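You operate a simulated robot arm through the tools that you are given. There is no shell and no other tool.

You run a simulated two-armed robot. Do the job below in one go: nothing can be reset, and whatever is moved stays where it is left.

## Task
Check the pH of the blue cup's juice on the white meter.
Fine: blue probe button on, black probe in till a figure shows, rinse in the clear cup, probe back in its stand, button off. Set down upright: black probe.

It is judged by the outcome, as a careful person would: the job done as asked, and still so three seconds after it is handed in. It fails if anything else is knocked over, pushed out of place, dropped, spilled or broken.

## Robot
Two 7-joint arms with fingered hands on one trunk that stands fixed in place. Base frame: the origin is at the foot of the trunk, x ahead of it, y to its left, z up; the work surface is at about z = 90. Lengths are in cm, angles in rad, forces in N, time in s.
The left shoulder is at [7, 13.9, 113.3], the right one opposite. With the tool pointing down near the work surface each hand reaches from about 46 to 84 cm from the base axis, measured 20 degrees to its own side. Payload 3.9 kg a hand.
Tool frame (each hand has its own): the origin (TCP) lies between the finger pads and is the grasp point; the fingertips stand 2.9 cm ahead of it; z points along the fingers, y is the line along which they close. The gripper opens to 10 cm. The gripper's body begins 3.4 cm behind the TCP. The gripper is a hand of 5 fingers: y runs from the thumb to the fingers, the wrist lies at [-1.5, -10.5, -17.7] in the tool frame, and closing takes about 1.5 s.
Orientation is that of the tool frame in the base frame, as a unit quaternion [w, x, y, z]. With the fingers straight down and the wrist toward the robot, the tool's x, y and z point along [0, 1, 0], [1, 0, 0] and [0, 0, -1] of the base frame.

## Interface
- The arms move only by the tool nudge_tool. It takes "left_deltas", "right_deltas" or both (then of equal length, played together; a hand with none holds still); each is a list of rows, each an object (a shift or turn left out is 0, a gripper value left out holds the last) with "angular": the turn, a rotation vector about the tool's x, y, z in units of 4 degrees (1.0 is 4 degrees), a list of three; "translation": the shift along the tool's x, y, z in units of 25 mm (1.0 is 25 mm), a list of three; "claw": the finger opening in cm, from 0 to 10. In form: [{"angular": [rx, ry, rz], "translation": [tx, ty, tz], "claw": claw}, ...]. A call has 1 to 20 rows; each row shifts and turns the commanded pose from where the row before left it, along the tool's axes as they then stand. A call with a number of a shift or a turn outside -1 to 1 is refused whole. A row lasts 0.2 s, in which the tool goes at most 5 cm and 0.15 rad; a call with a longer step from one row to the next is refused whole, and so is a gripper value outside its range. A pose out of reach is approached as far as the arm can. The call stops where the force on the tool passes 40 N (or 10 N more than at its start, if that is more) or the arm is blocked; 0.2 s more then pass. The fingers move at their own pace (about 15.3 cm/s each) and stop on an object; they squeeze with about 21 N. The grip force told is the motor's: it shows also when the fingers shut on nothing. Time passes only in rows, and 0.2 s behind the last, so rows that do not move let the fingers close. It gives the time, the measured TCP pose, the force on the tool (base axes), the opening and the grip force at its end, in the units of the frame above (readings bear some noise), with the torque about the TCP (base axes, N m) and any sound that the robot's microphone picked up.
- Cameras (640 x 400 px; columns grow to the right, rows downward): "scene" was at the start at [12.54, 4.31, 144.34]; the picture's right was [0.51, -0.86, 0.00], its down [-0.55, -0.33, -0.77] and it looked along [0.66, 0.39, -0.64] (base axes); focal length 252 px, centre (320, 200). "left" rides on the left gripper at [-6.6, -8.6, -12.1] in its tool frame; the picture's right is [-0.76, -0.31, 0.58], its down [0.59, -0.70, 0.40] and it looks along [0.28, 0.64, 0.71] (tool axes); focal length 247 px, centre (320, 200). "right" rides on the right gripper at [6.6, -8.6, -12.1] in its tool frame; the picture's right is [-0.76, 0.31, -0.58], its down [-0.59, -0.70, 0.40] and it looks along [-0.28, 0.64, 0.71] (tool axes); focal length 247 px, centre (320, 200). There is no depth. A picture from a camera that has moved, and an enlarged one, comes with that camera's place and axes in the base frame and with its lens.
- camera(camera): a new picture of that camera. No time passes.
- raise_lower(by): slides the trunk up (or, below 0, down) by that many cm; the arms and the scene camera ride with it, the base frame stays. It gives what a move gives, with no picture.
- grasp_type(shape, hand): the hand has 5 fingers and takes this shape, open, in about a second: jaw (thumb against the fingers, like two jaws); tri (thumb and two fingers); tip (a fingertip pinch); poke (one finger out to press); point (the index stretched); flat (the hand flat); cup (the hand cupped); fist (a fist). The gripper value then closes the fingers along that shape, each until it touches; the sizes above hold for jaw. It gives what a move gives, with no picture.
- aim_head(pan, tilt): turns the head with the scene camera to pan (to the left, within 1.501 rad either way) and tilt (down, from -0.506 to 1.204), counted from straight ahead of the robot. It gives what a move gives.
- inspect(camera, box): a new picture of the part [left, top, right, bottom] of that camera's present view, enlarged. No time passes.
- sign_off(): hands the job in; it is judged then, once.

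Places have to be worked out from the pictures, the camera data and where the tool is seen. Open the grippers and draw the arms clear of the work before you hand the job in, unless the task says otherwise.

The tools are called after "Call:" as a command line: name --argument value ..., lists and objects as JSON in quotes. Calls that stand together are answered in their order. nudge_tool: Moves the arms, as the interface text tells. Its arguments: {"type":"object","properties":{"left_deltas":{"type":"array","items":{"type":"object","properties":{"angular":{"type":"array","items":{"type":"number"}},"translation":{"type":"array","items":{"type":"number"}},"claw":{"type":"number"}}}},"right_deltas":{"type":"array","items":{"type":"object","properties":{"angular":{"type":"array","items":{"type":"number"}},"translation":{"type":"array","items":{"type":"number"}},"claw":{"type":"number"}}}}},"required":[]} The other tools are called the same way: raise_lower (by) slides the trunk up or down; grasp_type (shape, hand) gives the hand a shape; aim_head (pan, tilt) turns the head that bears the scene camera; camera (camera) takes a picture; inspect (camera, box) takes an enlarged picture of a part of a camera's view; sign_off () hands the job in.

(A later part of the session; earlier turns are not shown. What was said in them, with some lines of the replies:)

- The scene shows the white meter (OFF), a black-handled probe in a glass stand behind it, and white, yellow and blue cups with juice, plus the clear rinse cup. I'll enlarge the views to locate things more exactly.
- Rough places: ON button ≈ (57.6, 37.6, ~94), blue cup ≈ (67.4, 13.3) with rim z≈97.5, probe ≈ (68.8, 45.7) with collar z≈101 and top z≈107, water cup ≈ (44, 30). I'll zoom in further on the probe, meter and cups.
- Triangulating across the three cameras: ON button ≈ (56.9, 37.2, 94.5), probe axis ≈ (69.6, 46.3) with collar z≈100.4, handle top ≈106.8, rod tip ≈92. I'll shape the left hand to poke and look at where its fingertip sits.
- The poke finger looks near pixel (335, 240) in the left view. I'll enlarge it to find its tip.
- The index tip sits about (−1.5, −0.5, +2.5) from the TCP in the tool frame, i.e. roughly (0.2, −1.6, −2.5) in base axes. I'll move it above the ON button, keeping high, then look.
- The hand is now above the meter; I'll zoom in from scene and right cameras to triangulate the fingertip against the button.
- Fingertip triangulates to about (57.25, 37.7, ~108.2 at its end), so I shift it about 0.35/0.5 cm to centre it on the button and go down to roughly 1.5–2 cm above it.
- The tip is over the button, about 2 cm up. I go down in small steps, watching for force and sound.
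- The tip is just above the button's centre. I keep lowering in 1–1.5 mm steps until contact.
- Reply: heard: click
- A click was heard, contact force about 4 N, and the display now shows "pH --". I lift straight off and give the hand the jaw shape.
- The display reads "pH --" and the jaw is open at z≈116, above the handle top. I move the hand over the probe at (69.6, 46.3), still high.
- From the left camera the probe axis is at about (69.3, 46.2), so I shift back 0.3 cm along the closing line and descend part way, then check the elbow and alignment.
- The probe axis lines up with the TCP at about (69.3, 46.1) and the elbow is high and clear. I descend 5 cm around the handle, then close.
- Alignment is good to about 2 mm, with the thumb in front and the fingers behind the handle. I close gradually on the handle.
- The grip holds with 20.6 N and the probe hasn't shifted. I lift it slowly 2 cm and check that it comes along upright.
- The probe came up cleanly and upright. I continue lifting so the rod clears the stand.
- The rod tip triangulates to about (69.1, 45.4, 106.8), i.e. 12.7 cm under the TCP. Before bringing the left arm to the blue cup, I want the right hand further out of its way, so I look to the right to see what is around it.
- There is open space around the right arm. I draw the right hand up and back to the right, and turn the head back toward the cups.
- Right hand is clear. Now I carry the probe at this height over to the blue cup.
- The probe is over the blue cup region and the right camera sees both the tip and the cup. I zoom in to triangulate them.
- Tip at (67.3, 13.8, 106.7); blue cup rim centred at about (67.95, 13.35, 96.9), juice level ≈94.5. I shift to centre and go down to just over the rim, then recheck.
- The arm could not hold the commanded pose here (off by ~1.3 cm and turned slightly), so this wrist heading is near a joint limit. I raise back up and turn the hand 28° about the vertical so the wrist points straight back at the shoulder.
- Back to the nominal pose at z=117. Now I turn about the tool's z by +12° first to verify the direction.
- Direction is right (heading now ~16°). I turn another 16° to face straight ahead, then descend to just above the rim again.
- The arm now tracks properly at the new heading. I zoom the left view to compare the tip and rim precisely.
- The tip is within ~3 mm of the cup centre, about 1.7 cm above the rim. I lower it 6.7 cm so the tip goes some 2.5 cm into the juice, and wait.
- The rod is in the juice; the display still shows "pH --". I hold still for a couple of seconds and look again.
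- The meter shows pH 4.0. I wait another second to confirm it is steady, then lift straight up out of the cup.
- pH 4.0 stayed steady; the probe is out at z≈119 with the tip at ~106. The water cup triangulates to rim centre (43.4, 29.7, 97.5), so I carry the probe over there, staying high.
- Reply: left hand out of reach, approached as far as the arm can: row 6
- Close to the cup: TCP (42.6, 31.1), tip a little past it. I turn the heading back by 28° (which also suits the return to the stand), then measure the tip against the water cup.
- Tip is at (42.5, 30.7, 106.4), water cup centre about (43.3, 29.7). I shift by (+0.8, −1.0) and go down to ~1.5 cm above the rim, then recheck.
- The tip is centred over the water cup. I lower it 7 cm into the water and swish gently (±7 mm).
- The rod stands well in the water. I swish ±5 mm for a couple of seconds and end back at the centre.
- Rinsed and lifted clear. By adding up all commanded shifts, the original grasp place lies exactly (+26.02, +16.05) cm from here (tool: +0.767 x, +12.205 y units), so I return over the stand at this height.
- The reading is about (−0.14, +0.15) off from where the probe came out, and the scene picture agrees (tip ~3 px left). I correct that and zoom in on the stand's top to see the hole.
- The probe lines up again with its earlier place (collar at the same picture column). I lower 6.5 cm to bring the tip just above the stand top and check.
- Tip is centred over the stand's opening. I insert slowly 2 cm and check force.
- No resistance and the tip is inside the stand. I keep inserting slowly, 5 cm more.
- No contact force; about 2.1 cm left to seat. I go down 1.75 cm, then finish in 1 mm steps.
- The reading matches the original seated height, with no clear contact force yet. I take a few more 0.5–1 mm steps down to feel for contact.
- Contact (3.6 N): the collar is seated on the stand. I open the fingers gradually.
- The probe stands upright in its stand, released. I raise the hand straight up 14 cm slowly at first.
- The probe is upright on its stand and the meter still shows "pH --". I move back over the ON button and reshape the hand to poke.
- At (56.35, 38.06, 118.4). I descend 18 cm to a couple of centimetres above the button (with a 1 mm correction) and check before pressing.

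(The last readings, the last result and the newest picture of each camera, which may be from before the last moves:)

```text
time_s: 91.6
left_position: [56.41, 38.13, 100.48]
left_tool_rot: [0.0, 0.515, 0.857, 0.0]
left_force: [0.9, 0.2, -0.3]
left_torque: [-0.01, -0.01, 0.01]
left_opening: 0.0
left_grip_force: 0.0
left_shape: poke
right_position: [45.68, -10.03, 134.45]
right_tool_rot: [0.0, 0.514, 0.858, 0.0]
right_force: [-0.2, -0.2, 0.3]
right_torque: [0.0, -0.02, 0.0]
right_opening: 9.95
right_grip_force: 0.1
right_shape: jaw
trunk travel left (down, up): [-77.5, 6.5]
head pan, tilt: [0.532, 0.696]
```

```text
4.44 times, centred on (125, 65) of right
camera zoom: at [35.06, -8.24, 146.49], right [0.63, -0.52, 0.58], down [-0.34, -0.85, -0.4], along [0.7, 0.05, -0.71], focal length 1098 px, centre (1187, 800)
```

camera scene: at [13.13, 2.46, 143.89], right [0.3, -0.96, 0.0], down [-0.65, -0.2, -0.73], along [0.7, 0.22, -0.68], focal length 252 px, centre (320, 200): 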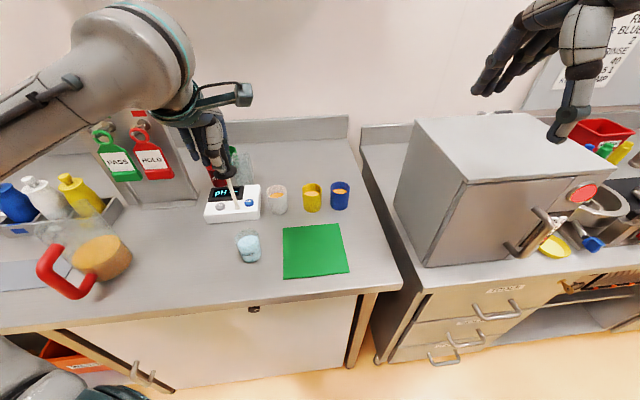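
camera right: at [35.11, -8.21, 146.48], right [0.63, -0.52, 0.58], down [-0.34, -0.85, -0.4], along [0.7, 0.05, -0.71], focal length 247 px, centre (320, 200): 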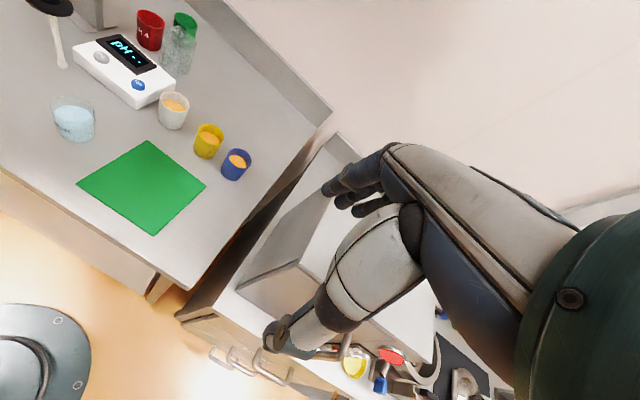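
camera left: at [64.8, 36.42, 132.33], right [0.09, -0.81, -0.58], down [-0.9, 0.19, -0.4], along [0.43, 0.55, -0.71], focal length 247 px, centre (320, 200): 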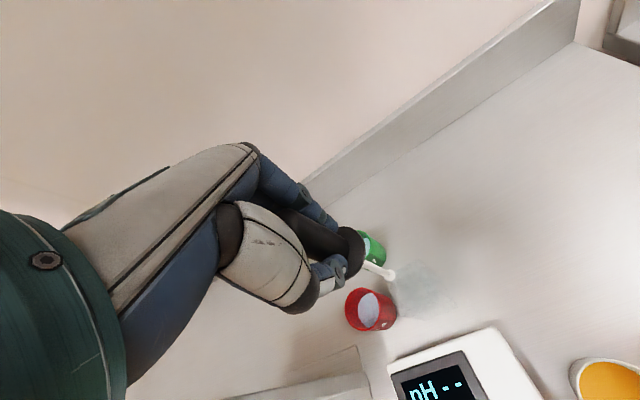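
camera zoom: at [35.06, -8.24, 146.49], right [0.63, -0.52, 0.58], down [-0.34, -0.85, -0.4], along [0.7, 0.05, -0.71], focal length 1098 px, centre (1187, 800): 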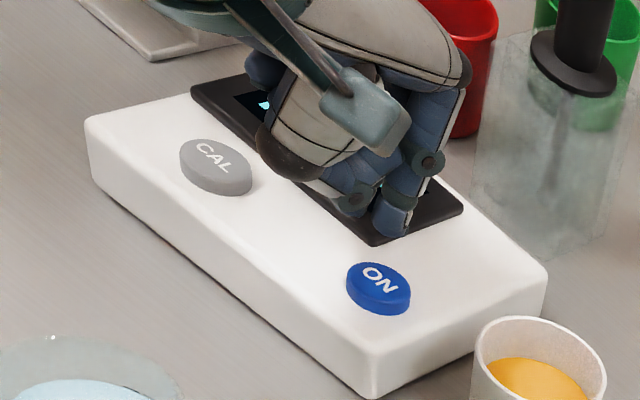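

Same alignment as the first press. I go down 2.7 cm, then the same four 1.5 mm steps that clicked before.

Call:
nudge_tool --left_deltas '[{"translation": [0, 0, 0.3]}, {"translation": [0, 0, 0.3]}, {"translation": [0, 0, 0.2]}, {"translation": [0, 0, 0.15]}, {"translation": [0, 0, 0.13]}, {}]'

Call:
nudge_tool --left_deltas '[{"translation": [0, 0, 0.06]}, {"translation": [0, 0, 0.06]}, {"translation": [0, 0, 0.06]}, {}]'

Call:
inspect --camera "scene" --box '[250, 160, 340, 230]'

```text
time_s: 93.0
left_position: [56.51, 37.99, 97.83]
left_tool_rot: [-0.001, 0.514, 0.857, 0.0]
left_force: [0.5, -0.8, -0.1]
left_torque: [0.02, 0.05, -0.01]
left_opening: 0.0
left_grip_force: 0.1
left_shape: poke
right_position: [45.73, -10.16, 134.33]
right_tool_rot: [0.0, 0.514, 0.858, 0.0]
right_force: [0.0, 0.3, 0.7]
right_torque: [0.03, 0.01, 0.02]
right_opening: 9.99
right_grip_force: 0.0
right_shape: jaw
trunk travel left (down, up): [-77.5, 6.5]
head pan, tilt: [0.532, 0.696]
```

```text
time_s: 94.0
left_position: [56.57, 38.17, 97.29]
left_tool_rot: [0.0, 0.514, 0.858, 0.0]
left_force: [0.2, 0.3, 2.7]
left_torque: [0.0, 0.01, -0.03]
left_opening: 0.01
left_grip_force: 0.0
left_shape: poke
right_position: [45.71, -10.11, 134.51]
right_tool_rot: [0.0, 0.515, 0.857, 0.001]
right_force: [1.1, -0.4, 0.3]
right_torque: [-0.01, -0.02, 0.01]
right_opening: 9.94
right_grip_force: 0.1
right_shape: jaw
trunk travel left (down, up): [-77.5, 6.5]
head pan, tilt: [0.532, 0.696]
heard: click
```

```text
5.71 times, centred on (295, 195) of scene
camera zoom: at [12.49, 4.28, 144.35], right [0.51, -0.86, 0.0], down [-0.55, -0.33, -0.77], along [0.66, 0.39, -0.64], focal length 1438 px, centre (463, 229)
```

zoom: 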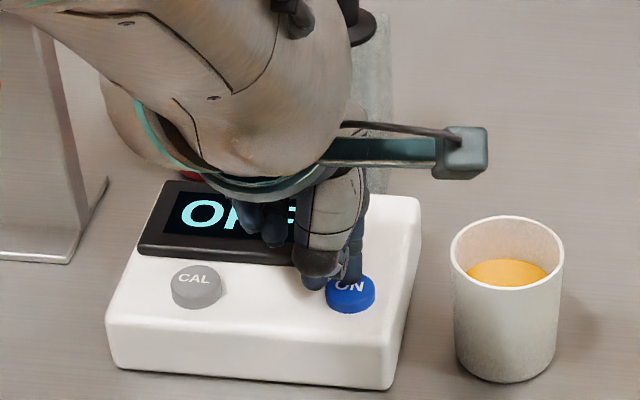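

Click heard and the display shows "OFF". I lift straight off the button to z≈124.

Call:
nudge_tool --left_deltas '[{"translation": [0, 0, -0.3]}, {"translation": [0, 0, -0.8]}, {"translation": [0, 0, -0.9]}, {"translation": [0, 0, -0.9]}, {"translation": [0, 0, -0.9]}, {"translation": [0, 0, -0.9]}, {"translation": [0, 0, -0.9]}, {"translation": [0, 0, -0.9]}, {"translation": [0, 0, -0.9]}, {"translation": [0, 0, -0.9]}, {"translation": [0, 0, -0.9]}, {"translation": [0, 0, -0.9]}, {"translation": [0, 0, -0.5]}, {}]'

Call:
grasp_type --hand "left" --shape "jaw"

Call:
nudge_tool --left_deltas '[{"translation": [0.687, -0.55, 0]}, {"translation": [0.687, -0.55, 0]}, {"translation": [0.687, -0.55, 0]}, {"translation": [0.687, -0.55, 0]}, {"translation": [0.687, -0.55, 0]}, {"translation": [0.687, -0.55, 0]}, {"translation": [0.687, -0.55, 0]}, {"translation": [0.687, -0.55, 0]}, {"translation": [0.687, -0.55, 0]}, {"translation": [0.687, -0.55, 0]}, {}]'

Call:
camera --camera "scene"

Call:
inspect --camera "scene" --box '[240, 130, 420, 280]'

Call:
inspect --camera "right" --box '[30, 0, 270, 190]'

```text
time_s: 97.0
left_position: [56.67, 38.12, 123.97]
left_tool_rot: [0.0, 0.515, 0.857, 0.0]
left_force: [-0.4, -0.9, -0.6]
left_torque: [-0.04, -0.01, 0.01]
left_opening: 0.0
left_grip_force: 0.2
left_shape: poke
right_position: [45.64, -10.01, 134.36]
right_tool_rot: [0.0, 0.514, 0.858, 0.001]
right_force: [-0.6, -0.1, 0.9]
right_torque: [-0.01, -0.04, 0.02]
right_opening: 9.98
right_grip_force: 0.2
right_shape: jaw
trunk travel left (down, up): [-77.5, 6.5]
head pan, tilt: [0.532, 0.696]
```

```text
time_s: 97.9
left_position: [56.61, 38.28, 123.87]
left_tool_rot: [0.0, 0.514, 0.858, -0.001]
left_force: [0.6, -0.2, -0.4]
left_torque: [0.01, 0.02, 0.01]
left_opening: 9.96
left_grip_force: 0.0
left_shape: jaw
right_position: [45.65, -10.07, 134.49]
right_tool_rot: [0.0, 0.513, 0.858, 0.0]
right_force: [-0.1, 0.3, 0.5]
right_torque: [0.0, -0.03, 0.0]
right_opening: 9.99
right_grip_force: 0.1
right_shape: jaw
trunk travel left (down, up): [-77.5, 6.5]
head pan, tilt: [0.532, 0.696]
```

```text
time_s: 100.3
left_position: [36.46, 46.98, 123.72]
left_tool_rot: [0.001, 0.514, 0.858, -0.002]
left_force: [-0.1, 0.2, 0.4]
left_torque: [0.01, -0.01, -0.03]
left_opening: 9.98
left_grip_force: 0.1
left_shape: jaw
right_position: [45.81, -10.16, 134.52]
right_tool_rot: [0.0, 0.515, 0.857, -0.001]
right_force: [0.4, -0.3, -0.2]
right_torque: [0.01, 0.0, 0.02]
right_opening: 10.01
right_grip_force: 0.0
right_shape: jaw
trunk travel left (down, up): [-77.5, 6.5]
head pan, tilt: [0.532, 0.696]
```

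```text
taken
camera scene: at [12.58, 4.29, 144.34], right [0.51, -0.86, 0.0], down [-0.55, -0.33, -0.77], along [0.66, 0.39, -0.64], focal length 252 px, centre (320, 200)
```

scene: 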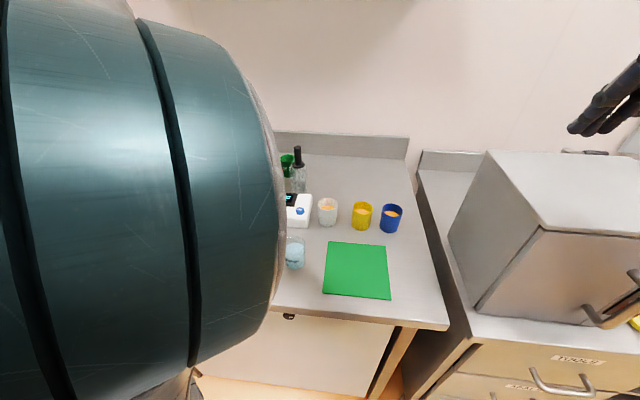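

```text
2.67 times, centred on (330, 205) of scene
camera zoom: at [12.58, 4.29, 144.34], right [0.51, -0.86, 0.0], down [-0.55, -0.33, -0.77], along [0.66, 0.39, -0.64], focal length 671 px, centre (293, 187)
```

zoom: 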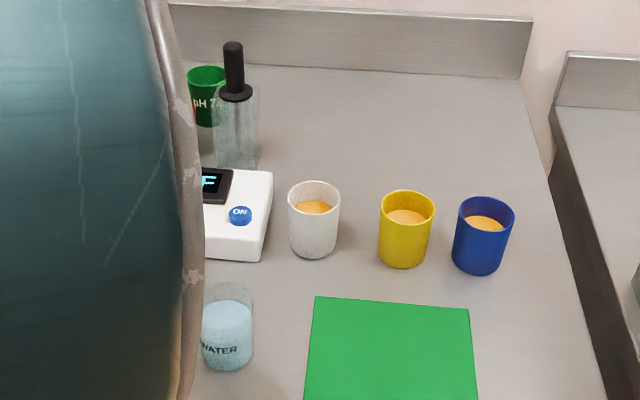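

```text
2.11 times, centred on (150, 95) of right
camera zoom: at [35.14, -8.24, 146.47], right [0.63, -0.52, 0.58], down [-0.34, -0.85, -0.4], along [0.7, 0.05, -0.71], focal length 520 px, centre (678, 421)
```

zoom: 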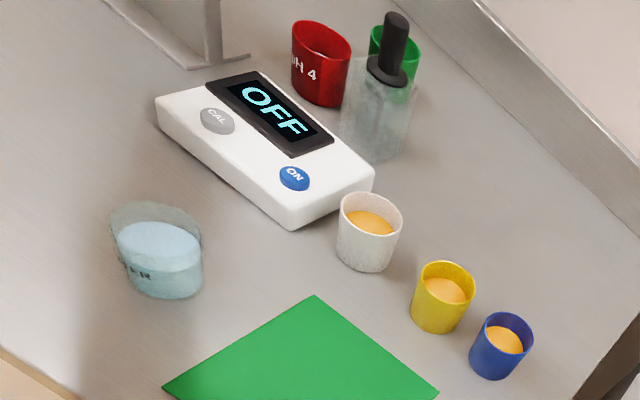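

Meter is OFF, the probe is upright in its stand, cups are in place. I check the left side of the bench with the left camera to be sure nothing was disturbed there.

Call:
camera --camera "left"

```text
taken
camera left: at [31.91, 37.1, 135.9], right [0.09, -0.81, -0.58], down [-0.9, 0.19, -0.4], along [0.43, 0.55, -0.71], focal length 247 px, centre (320, 200)
```

left: 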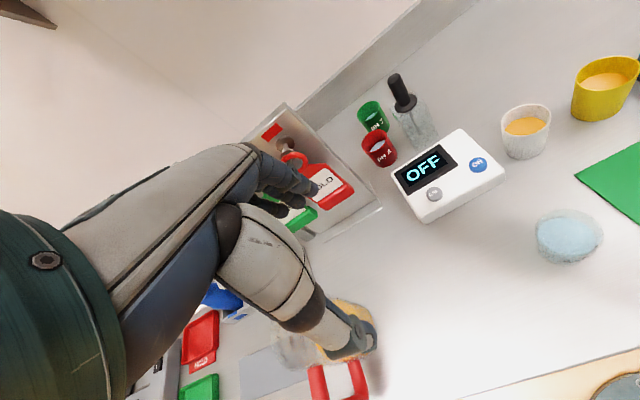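

The view matches the start: all items undisturbed, meter OFF, probe upright in its stand, both hands open and clear. I hand the job in.

Call:
sign_off

```text
The job is handed in.
```

The blue cup's juice reads **pH 4.0** on the white meter. The figure held steady for about a second before I lifted the probe out.

- **Rinse:** I dipped the black probe in the clear cup's water and swished it gently.
- **Probe:** It is back upright in its stand, resting on its collar.
- **Meter:** The blue button is off and the display shows "OFF".
- **Everything else:** The last pictures showed nothing knocked over, moved or spilled. Both hands are open and clear of the work.
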